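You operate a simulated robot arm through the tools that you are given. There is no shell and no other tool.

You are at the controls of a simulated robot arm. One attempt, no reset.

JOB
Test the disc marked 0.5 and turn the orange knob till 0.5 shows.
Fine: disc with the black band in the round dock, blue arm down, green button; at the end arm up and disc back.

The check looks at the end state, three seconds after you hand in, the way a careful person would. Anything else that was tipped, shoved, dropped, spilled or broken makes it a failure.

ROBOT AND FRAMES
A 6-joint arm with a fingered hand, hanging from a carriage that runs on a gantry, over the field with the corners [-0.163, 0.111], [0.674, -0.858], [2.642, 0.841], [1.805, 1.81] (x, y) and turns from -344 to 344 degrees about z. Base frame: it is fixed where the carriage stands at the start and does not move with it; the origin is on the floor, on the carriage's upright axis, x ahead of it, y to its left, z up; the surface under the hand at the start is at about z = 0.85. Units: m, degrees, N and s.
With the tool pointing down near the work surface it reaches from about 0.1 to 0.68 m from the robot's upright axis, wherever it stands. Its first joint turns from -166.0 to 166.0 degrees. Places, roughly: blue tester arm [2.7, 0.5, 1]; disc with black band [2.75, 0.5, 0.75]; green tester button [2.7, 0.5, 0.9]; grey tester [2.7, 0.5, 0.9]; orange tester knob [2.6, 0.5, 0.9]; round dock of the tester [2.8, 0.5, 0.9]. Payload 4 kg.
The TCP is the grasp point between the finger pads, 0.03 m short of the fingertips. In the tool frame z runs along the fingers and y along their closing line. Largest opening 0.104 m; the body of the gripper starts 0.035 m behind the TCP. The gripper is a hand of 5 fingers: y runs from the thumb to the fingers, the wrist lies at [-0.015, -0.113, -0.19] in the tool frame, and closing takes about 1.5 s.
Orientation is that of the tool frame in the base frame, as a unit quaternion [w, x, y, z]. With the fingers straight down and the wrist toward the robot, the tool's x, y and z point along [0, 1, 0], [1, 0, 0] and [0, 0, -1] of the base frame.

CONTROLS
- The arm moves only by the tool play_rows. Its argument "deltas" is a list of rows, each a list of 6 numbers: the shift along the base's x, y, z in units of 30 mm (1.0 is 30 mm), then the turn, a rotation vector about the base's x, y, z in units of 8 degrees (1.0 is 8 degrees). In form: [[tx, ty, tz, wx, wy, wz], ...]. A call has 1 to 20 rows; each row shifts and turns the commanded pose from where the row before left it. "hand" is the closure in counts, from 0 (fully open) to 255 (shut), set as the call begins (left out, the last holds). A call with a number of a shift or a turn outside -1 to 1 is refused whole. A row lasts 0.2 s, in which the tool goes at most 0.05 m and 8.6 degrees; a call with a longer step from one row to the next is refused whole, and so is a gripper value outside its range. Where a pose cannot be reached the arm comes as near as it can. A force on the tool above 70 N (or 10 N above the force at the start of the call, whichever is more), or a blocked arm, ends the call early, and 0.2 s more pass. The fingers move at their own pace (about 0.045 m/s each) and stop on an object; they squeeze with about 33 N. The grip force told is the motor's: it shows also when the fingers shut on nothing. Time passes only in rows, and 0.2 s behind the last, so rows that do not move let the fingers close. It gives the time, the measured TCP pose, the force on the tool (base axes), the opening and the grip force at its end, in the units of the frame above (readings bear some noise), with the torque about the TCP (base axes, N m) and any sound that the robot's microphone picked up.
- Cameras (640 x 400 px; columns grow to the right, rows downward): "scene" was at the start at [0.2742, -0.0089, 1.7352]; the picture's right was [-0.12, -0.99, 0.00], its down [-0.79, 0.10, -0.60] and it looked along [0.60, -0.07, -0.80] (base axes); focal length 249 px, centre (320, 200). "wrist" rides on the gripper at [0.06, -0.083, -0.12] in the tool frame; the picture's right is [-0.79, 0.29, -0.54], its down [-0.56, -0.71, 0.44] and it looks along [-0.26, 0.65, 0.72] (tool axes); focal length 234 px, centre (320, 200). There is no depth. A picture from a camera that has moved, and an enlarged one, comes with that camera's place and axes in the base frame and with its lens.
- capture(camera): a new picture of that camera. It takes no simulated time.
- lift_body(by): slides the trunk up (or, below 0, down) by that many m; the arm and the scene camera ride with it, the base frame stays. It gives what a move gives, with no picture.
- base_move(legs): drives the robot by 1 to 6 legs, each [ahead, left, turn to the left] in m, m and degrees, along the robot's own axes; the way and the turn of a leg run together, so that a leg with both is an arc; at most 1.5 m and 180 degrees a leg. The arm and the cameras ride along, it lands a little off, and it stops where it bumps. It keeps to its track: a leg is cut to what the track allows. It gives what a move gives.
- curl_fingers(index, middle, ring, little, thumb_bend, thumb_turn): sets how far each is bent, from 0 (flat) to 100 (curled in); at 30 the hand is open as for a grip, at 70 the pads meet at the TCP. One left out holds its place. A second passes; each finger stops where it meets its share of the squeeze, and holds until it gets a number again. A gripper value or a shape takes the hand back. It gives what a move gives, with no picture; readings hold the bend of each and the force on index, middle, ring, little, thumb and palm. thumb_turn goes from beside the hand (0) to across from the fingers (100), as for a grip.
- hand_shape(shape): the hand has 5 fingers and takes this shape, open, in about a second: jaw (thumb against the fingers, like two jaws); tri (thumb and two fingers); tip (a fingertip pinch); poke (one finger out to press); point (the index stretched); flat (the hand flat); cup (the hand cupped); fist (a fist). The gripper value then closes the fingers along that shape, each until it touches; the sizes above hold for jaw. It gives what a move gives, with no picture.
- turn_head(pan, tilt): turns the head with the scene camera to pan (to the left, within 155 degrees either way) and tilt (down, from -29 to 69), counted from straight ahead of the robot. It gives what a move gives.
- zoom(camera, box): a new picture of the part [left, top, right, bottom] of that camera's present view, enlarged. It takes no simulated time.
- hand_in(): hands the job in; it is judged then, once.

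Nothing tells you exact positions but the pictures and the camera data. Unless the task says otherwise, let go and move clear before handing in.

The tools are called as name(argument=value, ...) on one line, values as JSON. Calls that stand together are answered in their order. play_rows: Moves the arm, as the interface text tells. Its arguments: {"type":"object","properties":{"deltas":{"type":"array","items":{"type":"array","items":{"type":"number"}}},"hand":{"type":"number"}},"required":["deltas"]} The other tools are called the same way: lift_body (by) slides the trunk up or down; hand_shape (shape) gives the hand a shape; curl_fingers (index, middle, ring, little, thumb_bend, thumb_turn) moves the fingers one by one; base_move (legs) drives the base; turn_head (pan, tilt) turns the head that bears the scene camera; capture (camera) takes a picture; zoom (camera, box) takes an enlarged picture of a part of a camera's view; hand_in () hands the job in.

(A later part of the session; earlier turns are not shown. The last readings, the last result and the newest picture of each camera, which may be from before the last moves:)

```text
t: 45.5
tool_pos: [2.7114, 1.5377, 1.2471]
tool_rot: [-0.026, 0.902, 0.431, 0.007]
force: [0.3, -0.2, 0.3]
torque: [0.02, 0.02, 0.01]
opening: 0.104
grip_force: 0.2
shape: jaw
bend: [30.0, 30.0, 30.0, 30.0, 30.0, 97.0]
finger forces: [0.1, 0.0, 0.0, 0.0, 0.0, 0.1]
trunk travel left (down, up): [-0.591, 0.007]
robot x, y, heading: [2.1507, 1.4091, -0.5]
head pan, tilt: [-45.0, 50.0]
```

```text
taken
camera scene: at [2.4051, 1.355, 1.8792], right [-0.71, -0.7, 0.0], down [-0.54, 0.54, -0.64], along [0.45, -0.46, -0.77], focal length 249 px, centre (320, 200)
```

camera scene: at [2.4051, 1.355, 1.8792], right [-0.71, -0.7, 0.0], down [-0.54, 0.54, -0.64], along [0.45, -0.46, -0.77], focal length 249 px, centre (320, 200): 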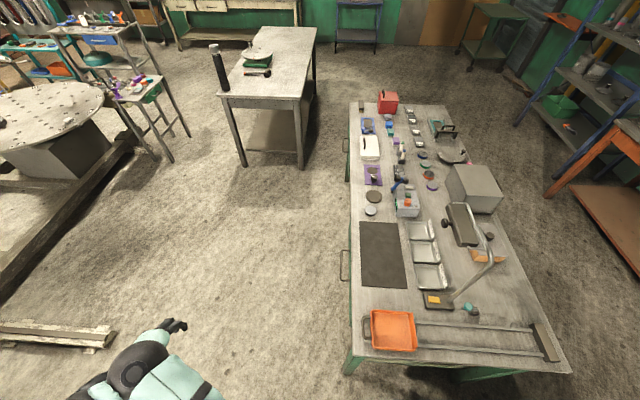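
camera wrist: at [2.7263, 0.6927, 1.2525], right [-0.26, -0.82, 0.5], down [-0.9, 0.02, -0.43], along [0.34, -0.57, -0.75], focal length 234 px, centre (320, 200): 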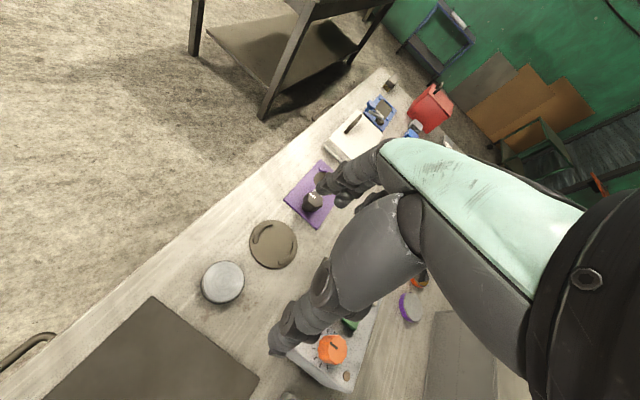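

base_move(legs=[[0, 0, -48.7]])

play_rows(deltas=[[0, 0, 0, 0, 0, 1], [0, 0, 0, 0, 0, 1], [0, 0, 0, 0, 0, 1], [0, 0, 0, 0, 0, 1], [0, 0, 0, 0, 0, 0.6]])

turn_head(pan=0, tilt=50)

capture(camera="scene")

```text
t: 48.1
tool_pos: [2.613, 1.0698, 1.2485]
tool_rot: [-0.021, 0.999, 0.018, 0.017]
force: [0.6, 0.1, -0.2]
torque: [0.0, 0.01, 0.0]
opening: 0.1035
grip_force: 0.0
shape: jaw
bend: [30.0, 30.0, 30.0, 30.0, 30.0, 97.0]
finger forces: [0.0, 0.0, 0.1, 0.1, 0.0, 0.0]
trunk travel left (down, up): [-0.591, 0.007]
robot x, y, heading: [2.1493, 1.4118, -49.4]
head pan, tilt: [-45.0, 50.0]
```

```text
t: 49.3
tool_pos: [2.6078, 1.0742, 1.2552]
tool_rot: [-0.025, 0.942, 0.334, 0.008]
force: [-0.8, 0.1, 0.5]
torque: [-0.01, 0.04, -0.01]
opening: 0.1035
grip_force: 0.0
shape: jaw
bend: [30.0, 30.0, 30.0, 30.0, 30.0, 97.0]
finger forces: [0.0, 0.0, 0.0, 0.0, 0.0, 0.0]
out of reach, approached as far as the arm can: row 1, 2
trunk travel left (down, up): [-0.591, 0.007]
robot x, y, heading: [2.1469, 1.4091, -49.4]
head pan, tilt: [-45.0, 50.0]
```

```text
t: 50.4
tool_pos: [2.6075, 1.0732, 1.2572]
tool_rot: [-0.026, 0.943, 0.333, 0.009]
force: [0.0, 0.3, -0.3]
torque: [0.01, -0.03, 0.0]
opening: 0.1041
grip_force: 0.1
shape: jaw
bend: [30.0, 30.0, 30.0, 30.0, 30.0, 97.0]
finger forces: [0.0, 0.0, 0.0, 0.0, 0.1, 0.0]
trunk travel left (down, up): [-0.591, 0.007]
robot x, y, heading: [2.1464, 1.4126, -49.5]
head pan, tilt: [0.0, 50.0]
```

```text
taken
camera scene: at [2.3313, 1.2004, 1.8792], right [-0.76, -0.65, 0.0], down [-0.5, 0.58, -0.64], along [0.42, -0.49, -0.77], focal length 249 px, centre (320, 200)
```

scene: 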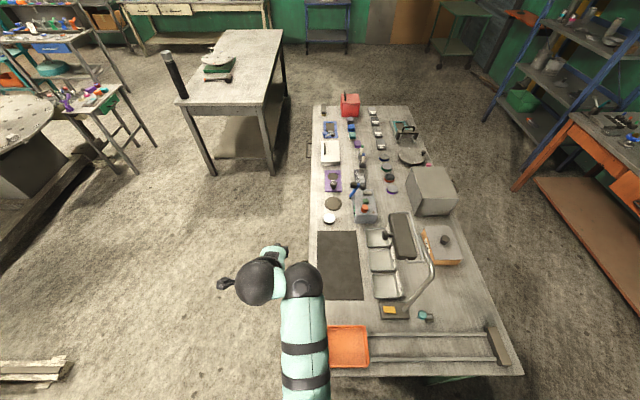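

base_move(legs=[[0.62, 0, 0]])

turn_head(pan=-10, tilt=60)

capture(camera="scene")

capture(camera="wrist")

```text
t: 53.9
tool_pos: [2.998, 0.6028, 1.2564]
tool_rot: [-0.026, 0.945, 0.327, 0.009]
force: [-0.3, 0.8, -0.6]
torque: [-0.05, 0.0, -0.01]
opening: 0.104
grip_force: 0.1
shape: jaw
bend: [30.0, 30.0, 30.0, 30.0, 30.0, 97.0]
finger forces: [0.0, 0.0, 0.0, 0.0, 0.0, 0.0]
trunk travel left (down, up): [-0.591, 0.007]
robot x, y, heading: [2.5423, 0.9447, -50.4]
head pan, tilt: [0.0, 50.0]
```

```text
t: 54.6
tool_pos: [2.9982, 0.6022, 1.2557]
tool_rot: [-0.025, 0.945, 0.326, 0.008]
force: [-0.3, 0.4, 0.3]
torque: [-0.02, 0.03, -0.03]
opening: 0.1036
grip_force: 0.0
shape: jaw
bend: [30.0, 30.0, 30.0, 30.0, 30.0, 97.0]
finger forces: [0.1, 0.0, 0.1, 0.0, 0.0, 0.1]
trunk travel left (down, up): [-0.591, 0.007]
robot x, y, heading: [2.5451, 0.9451, -50.1]
head pan, tilt: [-10.0, 60.0]
```

```text
taken
camera scene: at [2.7067, 0.7342, 1.8667], right [-0.87, -0.5, 0.0], down [-0.43, 0.75, -0.5], along [0.25, -0.43, -0.87], focal length 249 px, centre (320, 200)
```

scene: 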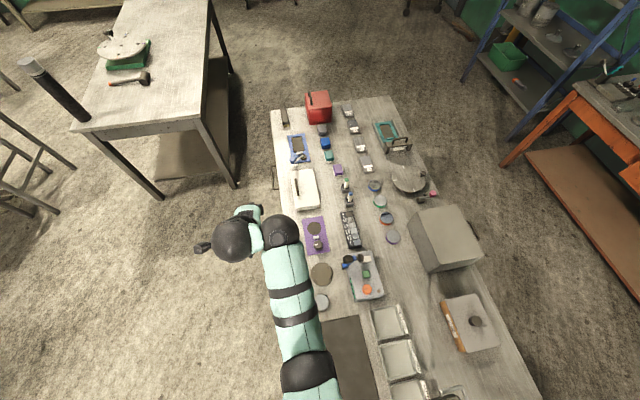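

```text
taken
camera wrist: at [2.9949, 0.6984, 1.3807], right [-0.44, -0.74, 0.5], down [-0.88, 0.23, -0.42], along [0.2, -0.63, -0.75], focal length 234 px, centre (320, 200)
```

wrist: 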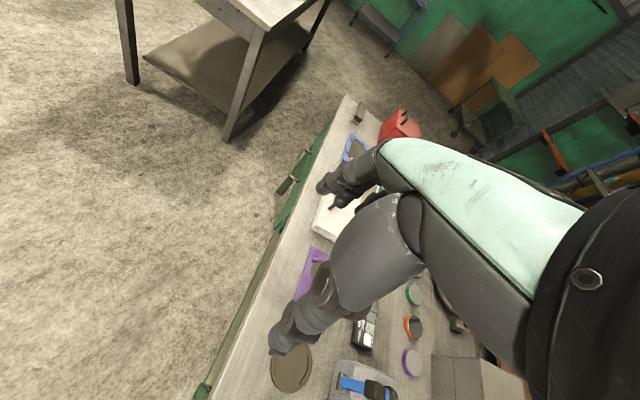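

I'm now at the table's rear-left with everything within comfortable reach. I bring the hand over the disc, levelled, with the trunk lowered.

play_rows(deltas=[[-0.9, 0.06, 0, -0.376, 0, 0], [-0.95, 0.06, 0, 0, 0, 0], [-0.95, 0.06, 0, 0, 0, 0], [-0.95, 0.06, 0, 0, 0, 0], [-0.95, 0.06, 0, 0, 0, 0], [-0.95, 0.06, 0, 0, 0, 0], [-0.95, 0.06, 0, 0, 0, 0], [-0.9, 0.06, 0, 0, 0, 0]])

lift_body(by=-0.13)

capture(camera="scene")

capture(camera="wrist")

```text
t: 56.4
tool_pos: [2.7706, 0.6159, 1.2547]
tool_rot: [-0.001, 0.945, 0.328, 0.0]
force: [0.3, -0.2, -0.4]
torque: [0.02, -0.01, 0.0]
opening: 0.1041
grip_force: 0.0
shape: jaw
bend: [30.0, 30.0, 30.0, 30.0, 30.0, 97.0]
finger forces: [0.0, 0.0, 0.1, 0.0, 0.1, 0.0]
trunk travel left (down, up): [-0.591, 0.007]
robot x, y, heading: [2.5448, 0.9426, -50.1]
head pan, tilt: [-10.0, 60.0]
```

```text
t: 58.0
tool_pos: [2.7723, 0.6159, 1.1256]
tool_rot: [-0.002, 0.945, 0.327, 0.0]
force: [-0.5, 0.9, -0.2]
torque: [0.02, 0.01, 0.02]
opening: 0.1038
grip_force: 0.1
shape: jaw
bend: [30.0, 30.0, 30.0, 30.0, 30.0, 97.0]
finger forces: [0.0, 0.0, 0.0, 0.0, 0.1, 0.0]
trunk travel left (down, up): [-0.461, 0.137]
robot x, y, heading: [2.5449, 0.9431, -50.0]
head pan, tilt: [-10.0, 60.0]
```

```text
taken
camera scene: at [2.7066, 0.7342, 1.7367], right [-0.87, -0.5, 0.0], down [-0.43, 0.75, -0.5], along [0.25, -0.43, -0.87], focal length 249 px, centre (320, 200)
```

scene: 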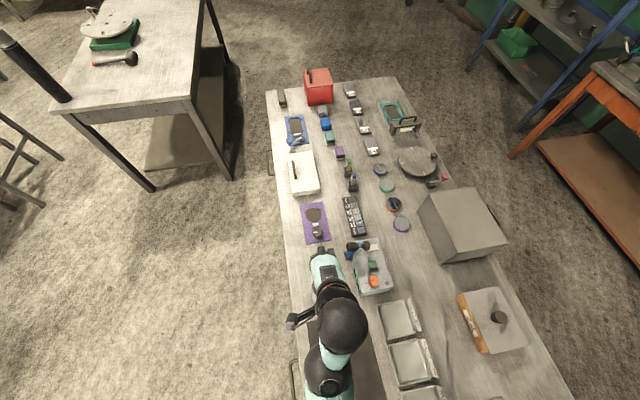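

```text
taken
camera wrist: at [2.7687, 0.718, 1.2448], right [-0.44, -0.72, 0.54], down [-0.88, 0.21, -0.44], along [0.2, -0.67, -0.72], focal length 234 px, centre (320, 200)
```

wrist: 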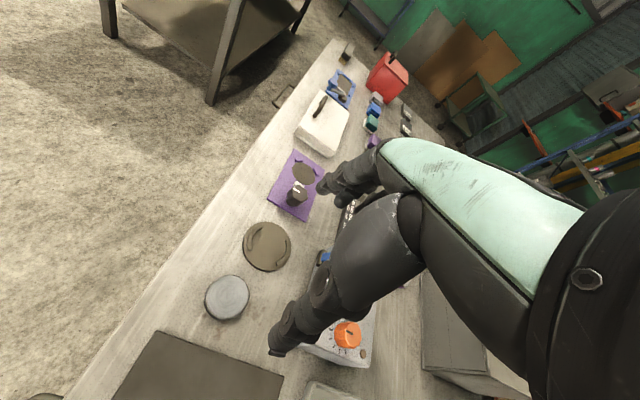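

zoom(camera="wrist", box=[190, 210, 310, 330])

zoom(camera="scene", box=[270, 220, 410, 310])

```text
3.33 times, centred on (250, 270) of wrist
camera zoom: at [2.7687, 0.718, 1.2448], right [-0.44, -0.72, 0.54], down [-0.88, 0.21, -0.44], along [0.2, -0.67, -0.72], focal length 781 px, centre (553, -33)
```

zoom: 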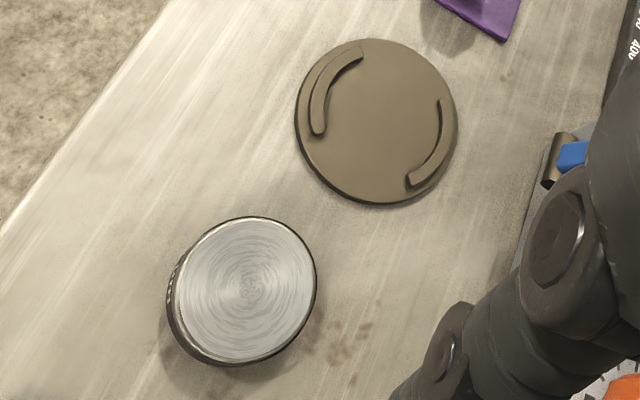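

```text
4.44 times, centred on (340, 265) of scene
camera zoom: at [2.7066, 0.7342, 1.7367], right [-0.87, -0.5, 0.0], down [-0.43, 0.75, -0.5], along [0.25, -0.43, -0.87], focal length 1107 px, centre (231, -89)
```

zoom: 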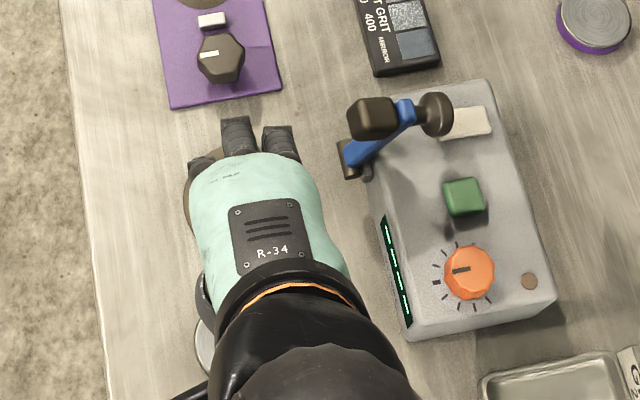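

play_rows(deltas=[[0, 0, -1, 0, 0, 0], [0, 0, -1, 0, 0, 0], [0, 0, -1, 0, 0, 0], [0, 0, -1, 0, 0, 0], [0, 0, -1, 0, 0, 0], [0, 0, -1, 0, 0, 0], [0, 0, -1, 0, 0, 0]])

capture(camera="wrist")

capture(camera="scene")

```text
t: 59.6
tool_pos: [2.7708, 0.6334, 1.0603]
tool_rot: [-0.002, 0.945, 0.326, -0.001]
force: [1.2, 0.3, -0.1]
torque: [0.01, -0.02, 0.02]
opening: 0.1039
grip_force: 0.2
shape: jaw
bend: [30.0, 30.0, 30.0, 30.0, 30.0, 97.0]
finger forces: [0.0, 0.1, 0.1, 0.0, 0.1, 0.1]
out of reach, approached as far as the arm can: row 2, 3, 4, 5, 6, 7
trunk travel left (down, up): [-0.461, 0.137]
robot x, y, heading: [2.5429, 0.9493, -50.1]
head pan, tilt: [-10.0, 60.0]
```

```text
taken
camera wrist: at [2.7695, 0.7359, 1.1805], right [-0.44, -0.72, 0.54], down [-0.88, 0.21, -0.43], along [0.19, -0.67, -0.72], focal length 234 px, centre (320, 200)
```

wrist: 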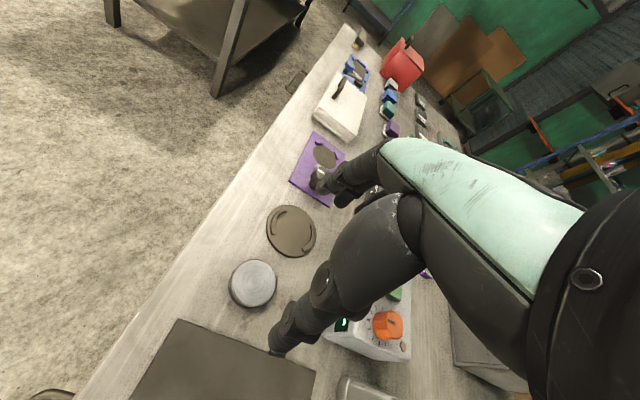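

```text
taken
camera scene: at [2.7067, 0.7341, 1.7367], right [-0.87, -0.5, 0.0], down [-0.43, 0.75, -0.5], along [0.25, -0.43, -0.87], focal length 249 px, centre (320, 200)
```

scene: 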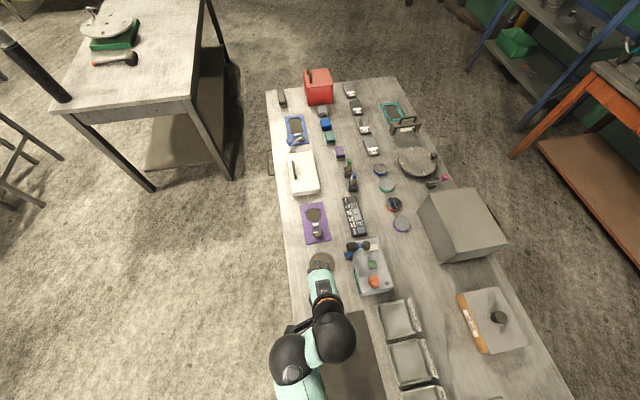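

The arm is too high on the trunk to reach down, so I lower the trunk further and recentre.

lift_body(by=-0.1)

play_rows(deltas=[[0.04, -0.6, 0, 0, 0, 0]])

capture(camera="wrist")

capture(camera="scene")

```text
t: 60.9
tool_pos: [2.7731, 0.6344, 0.9604]
tool_rot: [-0.003, 0.945, 0.327, -0.001]
force: [-0.5, -0.6, 0.6]
torque: [0.0, -0.03, -0.03]
opening: 0.104
grip_force: 0.1
shape: jaw
bend: [30.0, 30.0, 30.0, 30.0, 30.0, 97.0]
finger forces: [0.0, 0.0, 0.0, 0.1, 0.0, 0.1]
trunk travel left (down, up): [-0.361, 0.237]
robot x, y, heading: [2.5385, 0.9487, -50.0]
head pan, tilt: [-10.0, 60.0]
```

```text
t: 61.3
tool_pos: [2.7744, 0.6184, 0.9644]
tool_rot: [-0.003, 0.945, 0.326, -0.001]
force: [-0.2, -0.7, 0.5]
torque: [0.0, 0.0, -0.03]
opening: 0.1039
grip_force: 0.0
shape: jaw
bend: [30.0, 30.0, 30.0, 30.0, 30.0, 97.0]
finger forces: [0.0, 0.1, 0.0, 0.0, 0.0, 0.0]
trunk travel left (down, up): [-0.361, 0.237]
robot x, y, heading: [2.5442, 0.9432, -50.4]
head pan, tilt: [-10.0, 60.0]
```

```text
taken
camera wrist: at [2.7716, 0.7187, 1.0831], right [-0.44, -0.72, 0.54], down [-0.88, 0.21, -0.43], along [0.19, -0.66, -0.72], focal length 234 px, centre (320, 200)
```

wrist: 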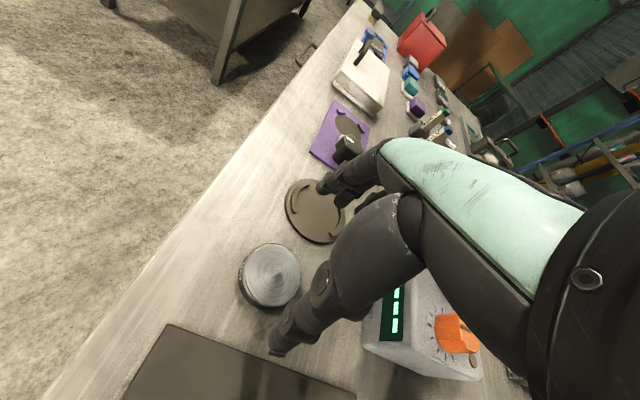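

```text
taken
camera scene: at [2.7066, 0.7342, 1.6367], right [-0.87, -0.5, 0.0], down [-0.43, 0.75, -0.5], along [0.25, -0.43, -0.87], focal length 249 px, centre (320, 200)
```

scene: 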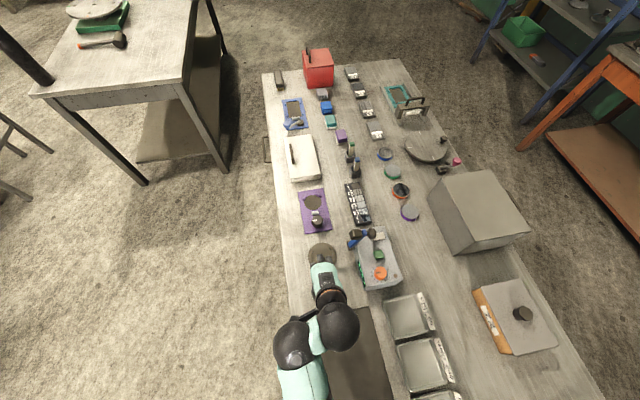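

zoom(camera="wrist", box=[220, 170, 360, 330])

```text
2.50 times, centred on (290, 250) of wrist
camera zoom: at [2.7716, 0.7187, 1.0831], right [-0.44, -0.72, 0.54], down [-0.88, 0.21, -0.43], along [0.19, -0.66, -0.72], focal length 585 px, centre (395, 75)
```

zoom: 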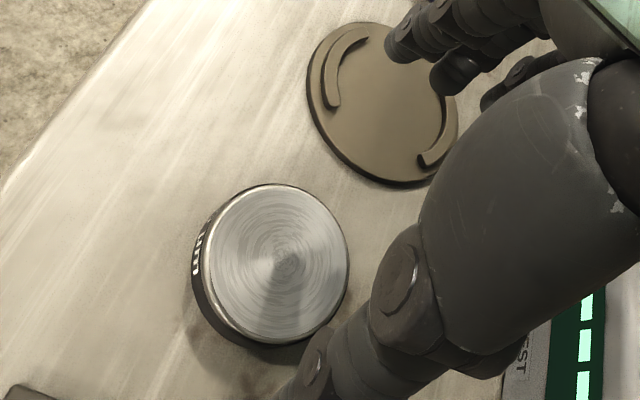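

play_rows(deltas=[[0, 0, 1, 0, 0, 0], [0, 0, 1, 0, 0, 0], [0, 0, 0.5, 0, 0, 0]])

lift_body(by=-0.12)

```text
t: 62.1
tool_pos: [2.7735, 0.6146, 1.037]
tool_rot: [-0.002, 0.945, 0.326, -0.001]
force: [-0.3, 0.0, -0.2]
torque: [-0.04, -0.02, 0.03]
opening: 0.1038
grip_force: 0.1
shape: jaw
bend: [30.0, 30.0, 30.0, 30.0, 30.0, 97.0]
finger forces: [0.0, 0.1, 0.0, 0.0, 0.1, 0.0]
trunk travel left (down, up): [-0.361, 0.237]
robot x, y, heading: [2.5451, 0.9451, -50.1]
head pan, tilt: [-10.0, 60.0]
```

```text
t: 63.6
tool_pos: [2.774, 0.6153, 0.9155]
tool_rot: [-0.003, 0.945, 0.326, -0.001]
force: [0.4, -0.5, 0.5]
torque: [0.0, -0.01, 0.01]
opening: 0.1038
grip_force: 0.1
shape: jaw
bend: [30.0, 30.0, 30.0, 30.0, 30.0, 97.0]
finger forces: [0.0, 0.0, 0.1, 0.0, 0.0, 0.0]
trunk travel left (down, up): [-0.241, 0.357]
robot x, y, heading: [2.5429, 0.9468, -50.1]
head pan, tilt: [-10.0, 60.0]
```

play_rows(deltas=[[-0.05, 0, -0.6, 0, 0, 0], [0, 0, -0.5, 0, 0, 0]])

capture(camera="wrist")

zoom(camera="scene", box=[240, 200, 420, 400])

```text
t: 64.2
tool_pos: [2.7737, 0.615, 0.8861]
tool_rot: [0.0, 0.945, 0.327, 0.0]
force: [0.7, 0.4, 5.3]
torque: [-0.26, -0.19, 0.04]
opening: 0.1035
grip_force: 0.0
shape: jaw
bend: [30.0, 30.0, 30.0, 30.0, 30.0, 97.0]
finger forces: [0.0, 5.5, 0.1, 0.0, 0.1, 0.0]
trunk travel left (down, up): [-0.241, 0.357]
robot x, y, heading: [2.5429, 0.9444, -50.2]
head pan, tilt: [-10.0, 60.0]
```

```text
taken
camera wrist: at [2.771, 0.7169, 1.0049], right [-0.44, -0.71, 0.54], down [-0.88, 0.21, -0.43], along [0.2, -0.67, -0.72], focal length 234 px, centre (320, 200)
```

wrist: 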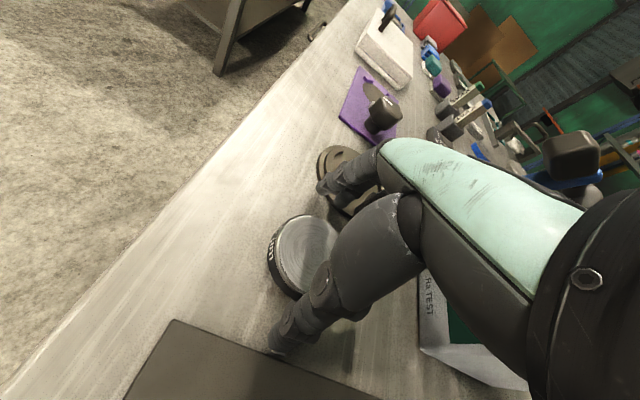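

```text
2.00 times, centred on (330, 300) of scene
camera zoom: at [2.7067, 0.7342, 1.5168], right [-0.87, -0.5, 0.0], down [-0.43, 0.75, -0.5], along [0.25, -0.43, -0.87], focal length 498 px, centre (300, 0)
```

zoom: 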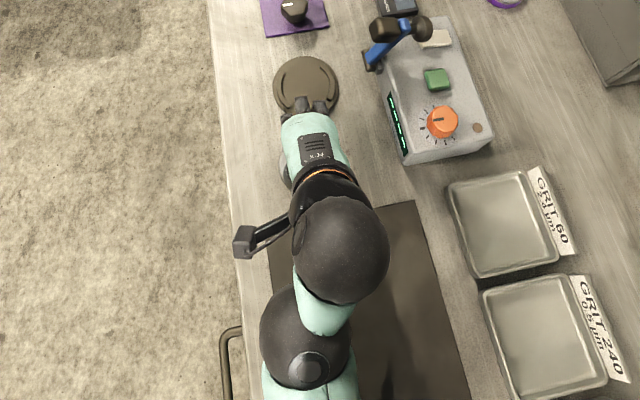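

play_rows(deltas=[[0, 0, 0.5, 0, 0, 0], [0, 0, 0, 0, 0, 0], [0, 0, 0, 0, 0, 0], [0, 0, 0, 0, 0, 0], [0, 0, 0, 0, 0, 0]], hand=70)

capture(camera="wrist")

```text
t: 65.4
tool_pos: [2.7709, 0.6152, 0.8995]
tool_rot: [-0.003, 0.945, 0.326, -0.001]
force: [0.1, 0.6, 0.9]
torque: [0.02, 0.04, -0.05]
opening: 0.0759
grip_force: 0.0
shape: jaw
bend: [27.0, 36.0, 33.0, 31.0, 56.0, 98.0]
finger forces: [0.0, 0.0, 0.1, 0.0, 0.1, 0.0]
trunk travel left (down, up): [-0.241, 0.357]
robot x, y, heading: [2.5438, 0.9491, -49.9]
head pan, tilt: [-10.0, 60.0]
```

```text
taken
camera wrist: at [2.7689, 0.717, 1.0187], right [-0.44, -0.72, 0.54], down [-0.88, 0.21, -0.43], along [0.19, -0.67, -0.72], focal length 234 px, centre (320, 200)
```

wrist: 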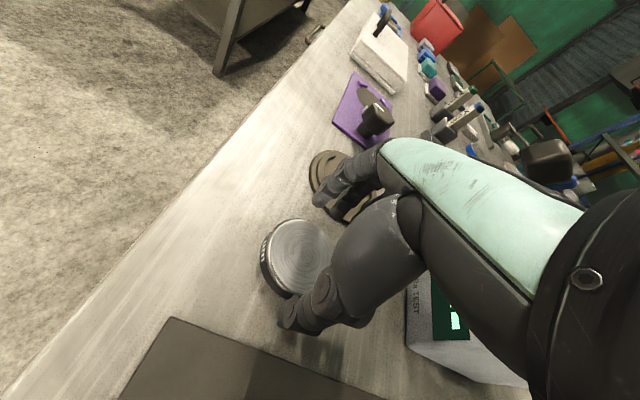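

play_rows(deltas=[[0.05, 0, -0.35, 0, 0, 0], [0, 0, -0.3, 0, 0, 0]])

zoom(camera="wrist", box=[220, 130, 420, 350])

```text
t: 66.0
tool_pos: [2.7737, 0.6149, 0.881]
tool_rot: [-0.001, 0.945, 0.327, 0.0]
force: [0.1, 0.9, 3.7]
torque: [-0.15, -0.08, 0.03]
opening: 0.0754
grip_force: 0.1
shape: jaw
bend: [27.0, 36.0, 33.0, 31.0, 56.0, 98.0]
finger forces: [0.1, 3.1, 0.1, 0.2, 0.0, 0.1]
trunk travel left (down, up): [-0.241, 0.357]
robot x, y, heading: [2.5433, 0.9474, -50.4]
head pan, tilt: [-10.0, 60.0]
```

```text
1.82 times, centred on (320, 240) of wrist
camera zoom: at [2.7709, 0.717, 1.0005], right [-0.44, -0.72, 0.54], down [-0.88, 0.21, -0.43], along [0.2, -0.67, -0.72], focal length 426 px, centre (320, 127)
```

zoom: 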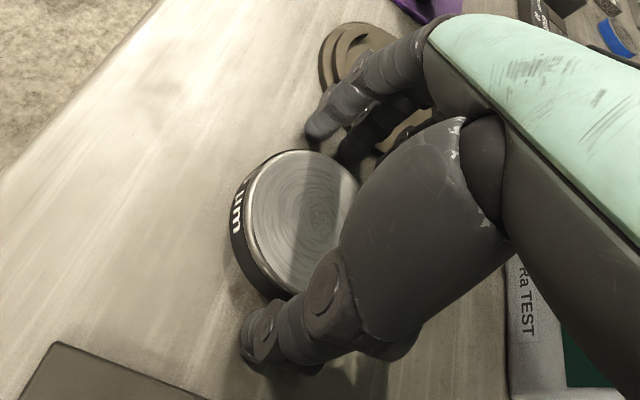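

The label on the black band reads "... µm", so this is the right disc. I lift 3 mm off the table contact and close on it.

play_rows(deltas=[[0, 0, 0.1, 0, 0, 0], [0, 0, 0, 0, 0, 0], [0, 0, 0, 0, 0, 0], [0, 0, 0, 0, 0, 0], [0, 0, 0, 0, 0, 0], [0, 0, 0, 0, 0, 0], [0, 0, 0, 0, 0, 0], [0, 0, 0, 0, 0, 0]], hand=200)

zoom(camera="wrist", box=[220, 130, 420, 350])

```text
t: 67.8
tool_pos: [2.7729, 0.6142, 0.8829]
tool_rot: [-0.002, 0.945, 0.326, 0.0]
force: [0.4, -0.4, -0.5]
torque: [0.0, 0.01, 0.05]
opening: 0.0517
grip_force: 33.4
shape: jaw
bend: [74.0, 44.0, 48.0, 71.0, 69.0, 100.0]
finger forces: [17.7, 10.9, 0.3, 0.0, 28.2, 0.0]
trunk travel left (down, up): [-0.241, 0.357]
robot x, y, heading: [2.5493, 0.9437, -50.2]
head pan, tilt: [-10.0, 60.0]
```

```text
1.82 times, centred on (320, 240) of wrist
camera zoom: at [2.7706, 0.7176, 1.0023], right [-0.44, -0.72, 0.54], down [-0.88, 0.21, -0.43], along [0.19, -0.66, -0.72], focal length 426 px, centre (320, 127)
```

zoom: 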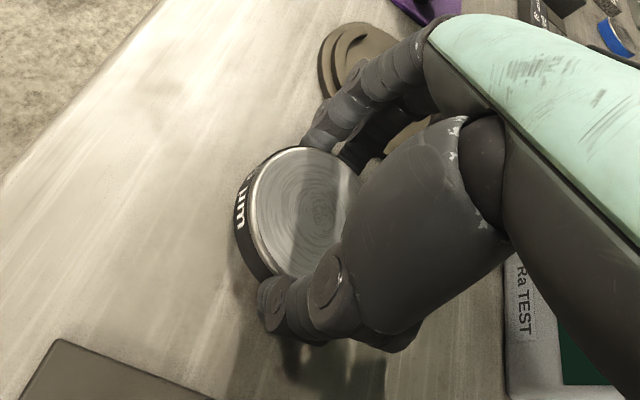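

The disc is gripped (thumb against index and middle). I lift it a few centimetres and check how it sits.

play_rows(deltas=[[0, 0, 0.4, 0, 0, 0], [0, 0, 0.6, 0, 0, 0], [0, 0, 0.8, 0, 0, 0], [0, 0, 0, 0, 0, 0]])

zoom(camera="wrist", box=[220, 130, 420, 350])

zoom(camera="scene", box=[270, 200, 430, 320])

```text
t: 68.8
tool_pos: [2.7731, 0.6148, 0.9376]
tool_rot: [-0.002, 0.945, 0.326, -0.001]
force: [0.4, -0.6, -3.9]
torque: [0.03, 0.02, -0.01]
opening: 0.0514
grip_force: 32.8
shape: jaw
bend: [74.0, 44.0, 48.0, 71.0, 69.0, 100.0]
finger forces: [17.8, 10.8, 0.3, 0.1, 28.2, 0.0]
trunk travel left (down, up): [-0.241, 0.357]
robot x, y, heading: [2.5395, 0.9458, -50.0]
head pan, tilt: [-10.0, 60.0]
```

```text
1.82 times, centred on (320, 240) of wrist
camera zoom: at [2.7707, 0.7165, 1.0579], right [-0.44, -0.72, 0.54], down [-0.88, 0.21, -0.43], along [0.19, -0.67, -0.72], focal length 426 px, centre (320, 127)
```

zoom: 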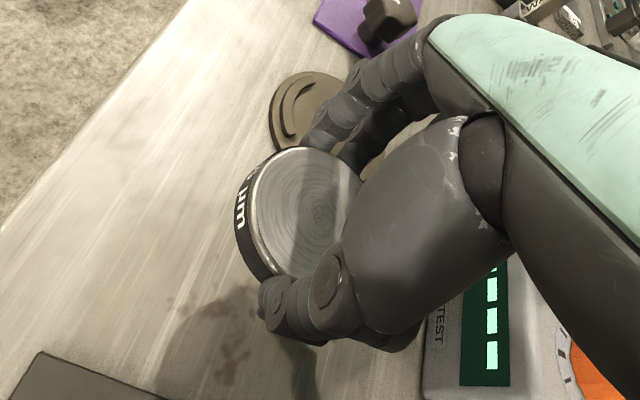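

```text
3.33 times, centred on (350, 260) of scene
camera zoom: at [2.7066, 0.7343, 1.5166], right [-0.87, -0.5, 0.0], down [-0.43, 0.75, -0.5], along [0.25, -0.43, -0.87], focal length 830 px, centre (220, 0)
```

zoom: 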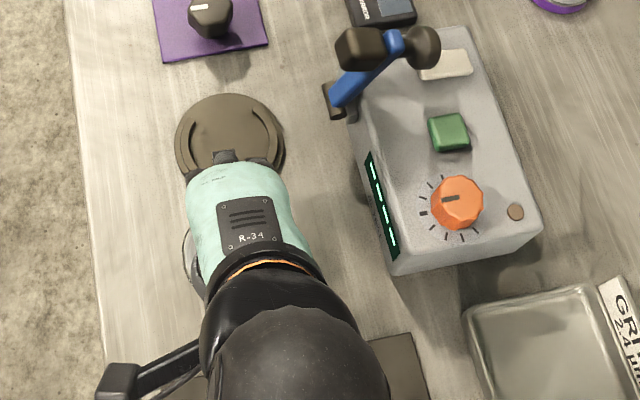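

zoom(camera="wrist", box=[235, 185, 335, 297])

```text
3.57 times, centred on (285, 241) of wrist
camera zoom: at [2.7707, 0.7165, 1.0579], right [-0.44, -0.72, 0.54], down [-0.88, 0.21, -0.43], along [0.19, -0.67, -0.72], focal length 836 px, centre (445, 54)
```

zoom: 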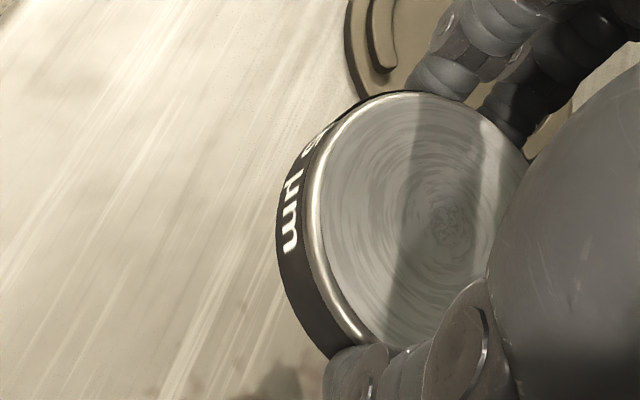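

The disc is held level. I'll carry it over the dock at a safe height, then compare disc and dock in the same picture before lowering.

play_rows(deltas=[[0, 0, 0.6, 0, 0, 0], [0.3, -0.6, 0, 0, 0, 0], [0.4, -0.8, 0, 0, 0, 0], [0.4, -0.8, 0, 0, 0, 0], [0.4, -0.8, 0, 0, 0, 0], [0.04, -0.13, 0, 0, 0, 0], [0, 0, 0, 0, 0, 0]])

capture(camera="wrist")

zoom(camera="scene", box=[270, 160, 430, 280])

```text
t: 70.4
tool_pos: [2.8204, 0.5213, 0.9558]
tool_rot: [-0.003, 0.945, 0.326, -0.001]
force: [0.2, -0.4, -4.4]
torque: [0.03, -0.03, 0.01]
opening: 0.0513
grip_force: 33.2
shape: jaw
bend: [74.0, 44.0, 48.0, 71.0, 70.0, 100.0]
finger forces: [17.8, 10.8, 0.3, 0.0, 28.3, 0.1]
trunk travel left (down, up): [-0.241, 0.357]
robot x, y, heading: [2.5433, 0.9466, -50.3]
head pan, tilt: [-10.0, 60.0]
```

```text
taken
camera wrist: at [2.8187, 0.623, 1.0751], right [-0.44, -0.72, 0.54], down [-0.88, 0.21, -0.43], along [0.19, -0.66, -0.72], focal length 234 px, centre (320, 200)
```

wrist: 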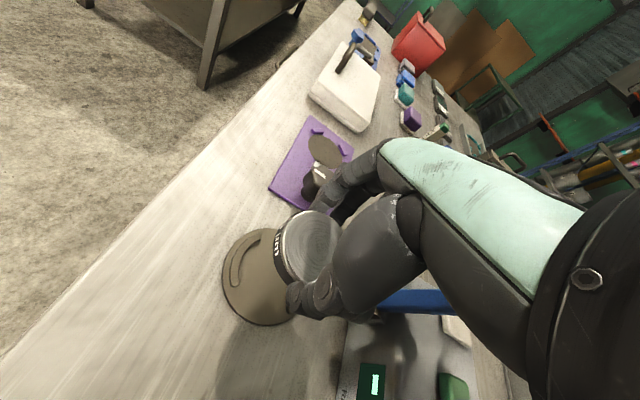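

```text
3.33 times, centred on (350, 220) of scene
camera zoom: at [2.7065, 0.7344, 1.5166], right [-0.87, -0.5, 0.0], down [-0.43, 0.75, -0.5], along [0.25, -0.43, -0.87], focal length 830 px, centre (220, 133)
```

zoom: 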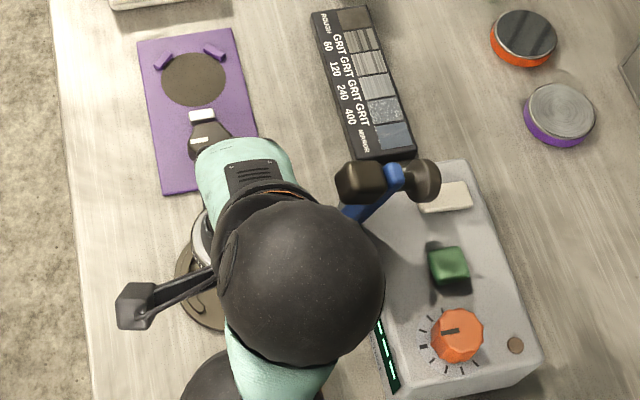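

zoom(camera="wrist", box=[210, 190, 350, 330])

zoom(camera="wrist", box=[270, 130, 390, 230])

```text
2.86 times, centred on (280, 260) of wrist
camera zoom: at [2.8187, 0.623, 1.0751], right [-0.44, -0.72, 0.54], down [-0.88, 0.21, -0.43], along [0.19, -0.66, -0.72], focal length 669 px, centre (434, 29)
```

zoom: 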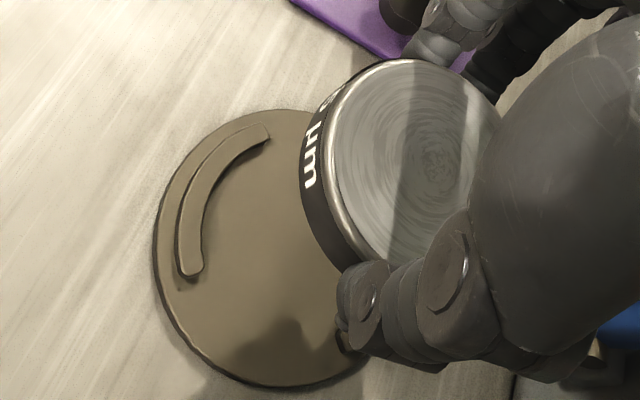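

```text
4.00 times, centred on (330, 180) of wrist
camera zoom: at [2.8187, 0.623, 1.0751], right [-0.44, -0.72, 0.54], down [-0.88, 0.21, -0.43], along [0.19, -0.66, -0.72], focal length 937 px, centre (280, 280)
```

zoom: 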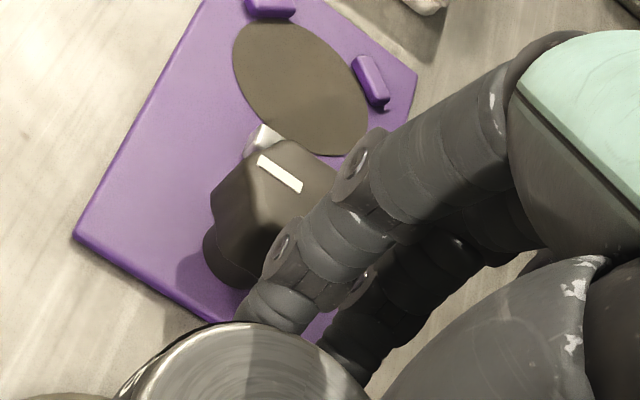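

Disc and dock centres agree within about 2 mm. I lower part of the way, watching the purple fixture's knob near the fingers.

play_rows(deltas=[[0.06, 0.03, -0.4, 0, 0, 0], [0, 0, -0.4, 0, 0, 0], [0, 0, -0.4, 0, 0, 0], [0, 0, 0, 0, 0, 0]])

zoom(camera="wrist", box=[220, 180, 360, 320])

zoom(camera="wrist", box=[270, 130, 390, 230])

```text
t: 71.4
tool_pos: [2.8225, 0.5205, 0.9194]
tool_rot: [-0.001, 0.945, 0.326, -0.001]
force: [0.8, 0.0, -2.7]
torque: [-0.02, -0.02, 0.01]
opening: 0.0517
grip_force: 33.2
shape: jaw
bend: [74.0, 44.0, 48.0, 71.0, 70.0, 100.0]
finger forces: [17.9, 10.8, 0.2, 0.0, 28.3, 0.0]
trunk travel left (down, up): [-0.241, 0.357]
robot x, y, heading: [2.5476, 0.9385, -50.3]
head pan, tilt: [-10.0, 60.0]
```

```text
2.86 times, centred on (290, 250) of wrist
camera zoom: at [2.8194, 0.6238, 1.0395], right [-0.44, -0.72, 0.54], down [-0.88, 0.21, -0.43], along [0.19, -0.66, -0.72], focal length 669 px, centre (406, 57)
```

zoom: 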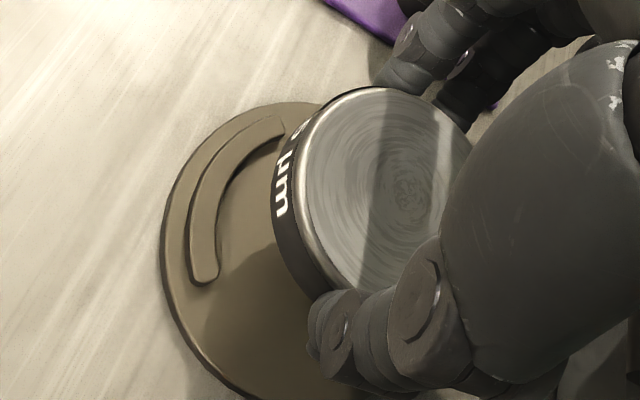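

```text
4.00 times, centred on (330, 180) of wrist
camera zoom: at [2.8194, 0.6238, 1.0395], right [-0.44, -0.72, 0.54], down [-0.88, 0.21, -0.43], along [0.19, -0.66, -0.72], focal length 937 px, centre (280, 280)
```

zoom: 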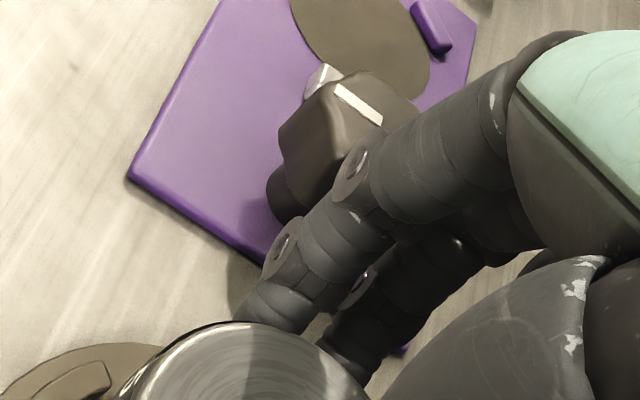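

play_rows(deltas=[[0.05, 0.07, -0.3, 0, 0, 0], [0, 0, -0.4, 0, 0, 0], [0, 0, 0, 0, 0, 0]])

zoom(camera="wrist", box=[220, 180, 360, 320])

zoom(camera="wrist", box=[270, 130, 390, 230])

```text
t: 72.2
tool_pos: [2.8231, 0.5263, 0.8986]
tool_rot: [-0.002, 0.945, 0.326, -0.001]
force: [0.4, 0.4, -4.5]
torque: [0.03, -0.01, 0.02]
opening: 0.0515
grip_force: 32.9
shape: jaw
bend: [74.0, 44.0, 48.0, 71.0, 70.0, 100.0]
finger forces: [17.8, 10.9, 0.4, 0.1, 28.3, 0.0]
trunk travel left (down, up): [-0.241, 0.357]
robot x, y, heading: [2.5415, 0.942, -50.0]
head pan, tilt: [-10.0, 60.0]
```

```text
2.86 times, centred on (290, 250) of wrist
camera zoom: at [2.8202, 0.6269, 1.0181], right [-0.44, -0.72, 0.54], down [-0.88, 0.21, -0.43], along [0.19, -0.66, -0.72], focal length 669 px, centre (406, 57)
```

zoom: 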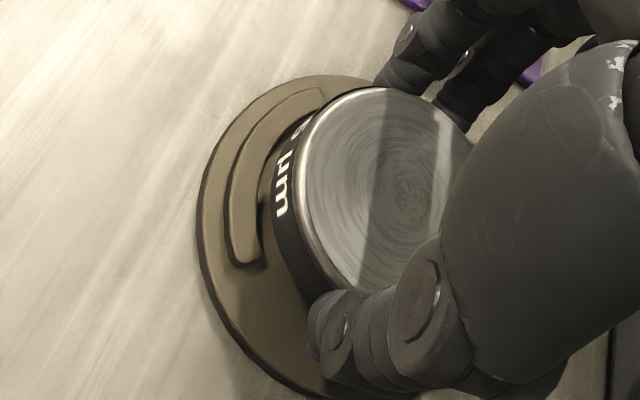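

```text
4.00 times, centred on (330, 180) of wrist
camera zoom: at [2.8202, 0.6269, 1.0181], right [-0.44, -0.72, 0.54], down [-0.88, 0.21, -0.43], along [0.19, -0.66, -0.72], focal length 937 px, centre (280, 280)
```

zoom: 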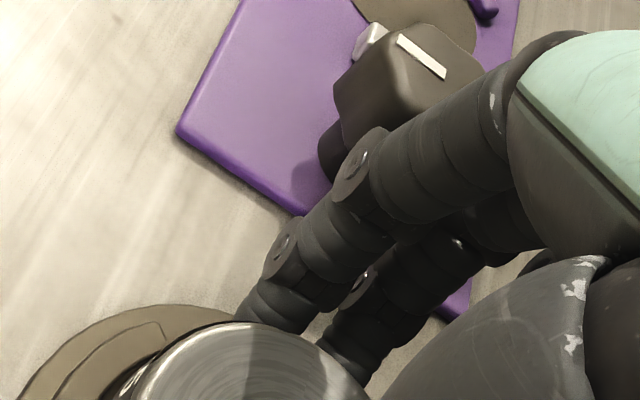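

play_rows(deltas=[[0.035, -0.02, -0.1, 0, 0, 0], [0, 0, -0.1, 0, 0, 0], [0, 0, 0, 0, 0, 0]])

zoom(camera="wrist", box=[220, 180, 360, 320])

```text
t: 73.0
tool_pos: [2.8241, 0.5248, 0.8921]
tool_rot: [-0.002, 0.945, 0.326, -0.001]
force: [0.6, 0.2, -3.5]
torque: [-0.01, -0.01, -0.04]
opening: 0.0513
grip_force: 32.8
shape: jaw
bend: [74.0, 44.0, 48.0, 71.0, 70.0, 100.0]
finger forces: [17.7, 10.8, 0.4, 0.0, 28.1, 0.1]
trunk travel left (down, up): [-0.241, 0.357]
robot x, y, heading: [2.5451, 0.9428, -50.1]
head pan, tilt: [-10.0, 60.0]
```

```text
2.86 times, centred on (290, 250) of wrist
camera zoom: at [2.8214, 0.6261, 1.0113], right [-0.44, -0.72, 0.54], down [-0.88, 0.21, -0.43], along [0.19, -0.67, -0.72], focal length 669 px, centre (406, 57)
```

zoom: 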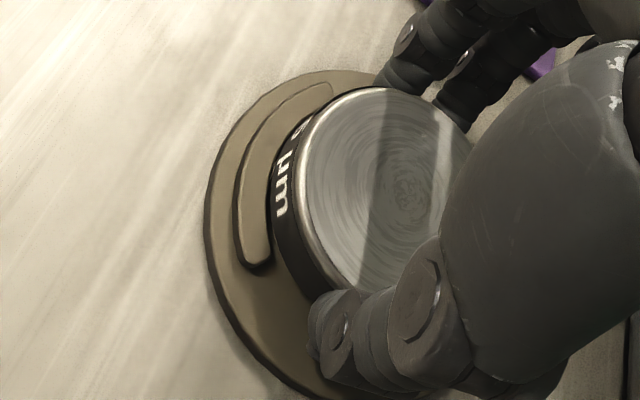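

play_rows(deltas=[[0, 0, -0.1, 0, 0, 0], [0, 0, -0.1, 0, 0, 0], [0, 0, 0, 0, 0, 0]])

zoom(camera="wrist", box=[220, 180, 360, 320])

```text
t: 73.8
tool_pos: [2.8238, 0.5229, 0.8866]
tool_rot: [-0.002, 0.945, 0.327, 0.0]
force: [-2.2, 0.9, 6.6]
torque: [-0.03, -0.02, -0.01]
opening: 0.0518
grip_force: 33.2
shape: jaw
bend: [74.0, 44.0, 49.0, 71.0, 69.0, 100.0]
finger forces: [16.8, 10.1, 3.6, 0.0, 30.2, 0.1]
trunk travel left (down, up): [-0.241, 0.357]
robot x, y, heading: [2.5431, 0.9467, -50.2]
head pan, tilt: [-10.0, 60.0]
```

```text
2.86 times, centred on (290, 250) of wrist
camera zoom: at [2.8212, 0.6249, 1.0064], right [-0.44, -0.72, 0.54], down [-0.88, 0.21, -0.43], along [0.2, -0.67, -0.72], focal length 669 px, centre (406, 57)
```

zoom: 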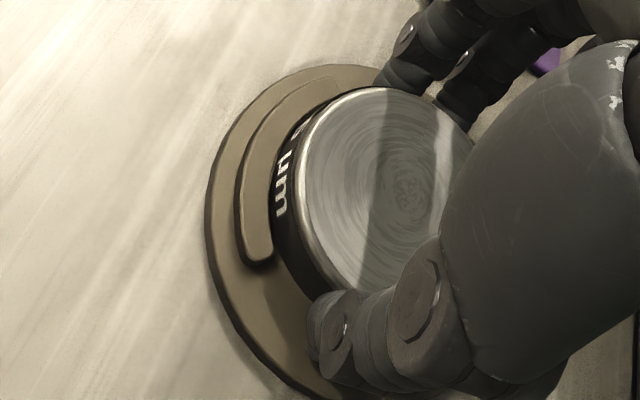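

Contact force appeared at the expected seated height, and the arc guide hugs the disc's band. I release it gently.

play_rows(deltas=[[0, 0, 0.03, 0, 0, 0], [0, 0, 0, 0, 0, 0], [0, 0, 0, 0, 0, 0], [0, 0, 0, 0, 0, 0], [0, 0, 0, 0, 0, 0], [0, 0, 0, 0, 0, 0]], hand=75)

zoom(camera="wrist", box=[220, 150, 380, 320])

```text
t: 75.2
tool_pos: [2.8243, 0.5228, 0.8876]
tool_rot: [-0.003, 0.945, 0.327, -0.002]
force: [0.5, 0.4, -0.7]
torque: [0.01, 0.02, -0.01]
opening: 0.0731
grip_force: 0.1
shape: jaw
bend: [27.0, 37.0, 34.0, 31.0, 58.0, 99.0]
finger forces: [0.1, 0.0, 0.0, 0.1, 0.0, 0.1]
trunk travel left (down, up): [-0.241, 0.357]
robot x, y, heading: [2.5462, 0.9462, -50.2]
head pan, tilt: [-10.0, 60.0]
```

```text
2.35 times, centred on (300, 235) of wrist
camera zoom: at [2.8213, 0.6242, 1.0067], right [-0.44, -0.72, 0.54], down [-0.88, 0.21, -0.43], along [0.19, -0.67, -0.72], focal length 551 px, centre (367, 118)
```

zoom: 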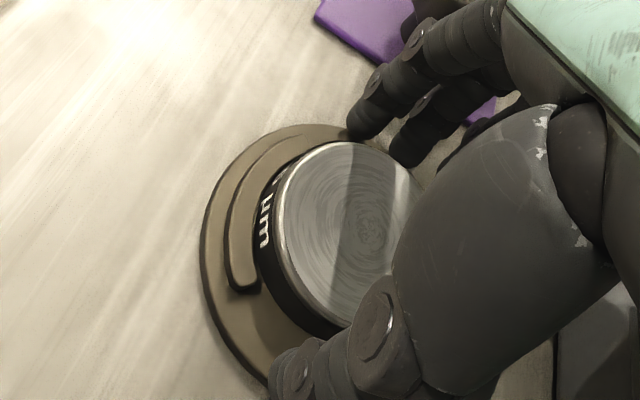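

play_rows(deltas=[[0, 0, 0.5, 0, 0, 0], [0, 0, 0.8, 0, 0, 0], [0, 0, 1, 0, 0, 0], [0, 0, 1, 0, 0, 0], [0, 0, 1, 0, 0, 0]])

lift_body(by=0.1)

capture(camera="wrist")

zoom(camera="wrist", box=[200, 200, 360, 360])

```text
t: 76.4
tool_pos: [2.8263, 0.5218, 1.0153]
tool_rot: [-0.003, 0.945, 0.326, -0.001]
force: [0.0, 0.3, -0.1]
torque: [0.01, 0.04, -0.01]
opening: 0.0733
grip_force: 0.0
shape: jaw
bend: [27.0, 37.0, 34.0, 31.0, 58.0, 99.0]
finger forces: [0.0, 0.0, 0.0, 0.1, 0.0, 0.0]
trunk travel left (down, up): [-0.241, 0.357]
robot x, y, heading: [2.5462, 0.9473, -50.0]
head pan, tilt: [-10.0, 60.0]
```

```text
t: 77.7
tool_pos: [2.8263, 0.523, 1.1164]
tool_rot: [-0.003, 0.945, 0.327, 0.0]
force: [-0.2, 0.2, 0.8]
torque: [-0.01, 0.02, 0.0]
opening: 0.0733
grip_force: 0.0
shape: jaw
bend: [27.0, 37.0, 34.0, 31.0, 58.0, 99.0]
finger forces: [0.0, 0.1, 0.1, 0.1, 0.0, 0.0]
trunk travel left (down, up): [-0.341, 0.257]
robot x, y, heading: [2.5458, 0.9468, -50.3]
head pan, tilt: [-10.0, 60.0]
```

```text
taken
camera wrist: at [2.8242, 0.6249, 1.2355], right [-0.44, -0.72, 0.54], down [-0.88, 0.21, -0.43], along [0.19, -0.67, -0.72], focal length 234 px, centre (320, 200)
```

wrist: 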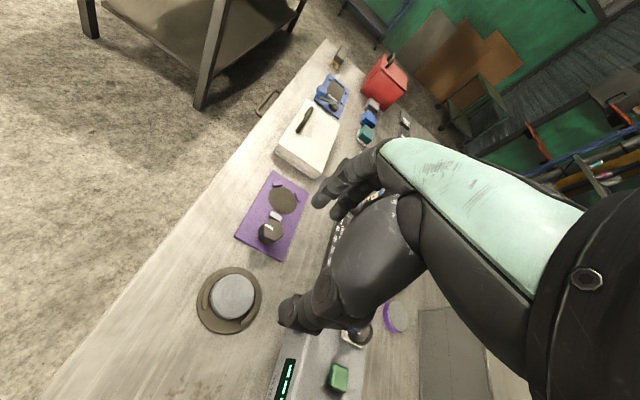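

```text
2.50 times, centred on (280, 280) of wrist
camera zoom: at [2.8242, 0.6249, 1.2355], right [-0.44, -0.72, 0.54], down [-0.88, 0.21, -0.43], along [0.19, -0.67, -0.72], focal length 585 px, centre (420, 0)
```

zoom: 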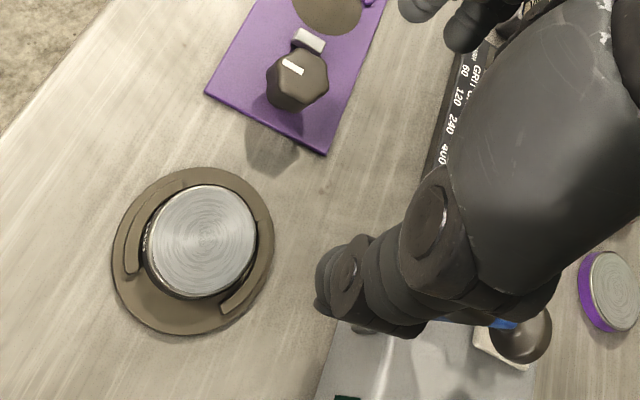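

The disc sits cleanly between the arcs. Next I form a pressing finger and look at where its tip is.

hand_shape(shape="poke")

capture(camera="wrist")

capture(camera="scene")

```text
t: 78.6
tool_pos: [2.8271, 0.522, 1.1162]
tool_rot: [-0.002, 0.945, 0.327, -0.001]
force: [0.4, 0.3, 0.4]
torque: [-0.03, -0.02, 0.0]
opening: 0.0
grip_force: 0.0
shape: poke
bend: [70.0, 70.0, 99.0, 99.0, 100.0, 100.0]
finger forces: [0.1, 0.0, 0.0, 0.1, 0.0, 0.1]
trunk travel left (down, up): [-0.341, 0.257]
robot x, y, heading: [2.5403, 0.9476, -50.3]
head pan, tilt: [-10.0, 60.0]
```

```text
taken
camera wrist: at [2.8242, 0.6248, 1.2355], right [-0.44, -0.72, 0.54], down [-0.88, 0.21, -0.43], along [0.19, -0.67, -0.72], focal length 234 px, centre (320, 200)
```

wrist: 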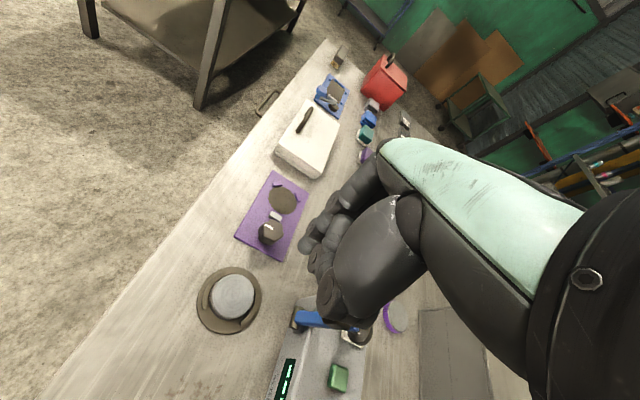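

```text
taken
camera scene: at [2.7066, 0.7342, 1.6167], right [-0.87, -0.5, 0.0], down [-0.43, 0.75, -0.5], along [0.25, -0.43, -0.87], focal length 249 px, centre (320, 200)
```

scene: 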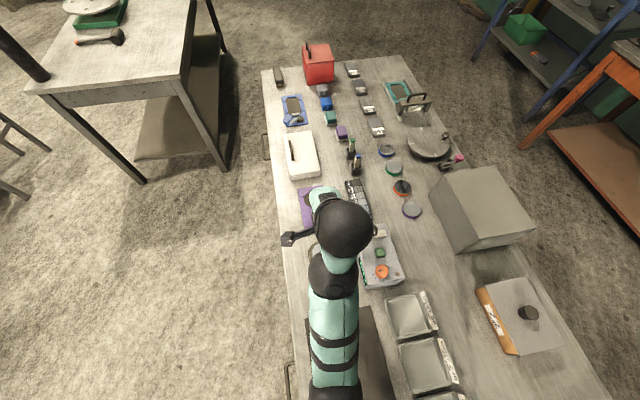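

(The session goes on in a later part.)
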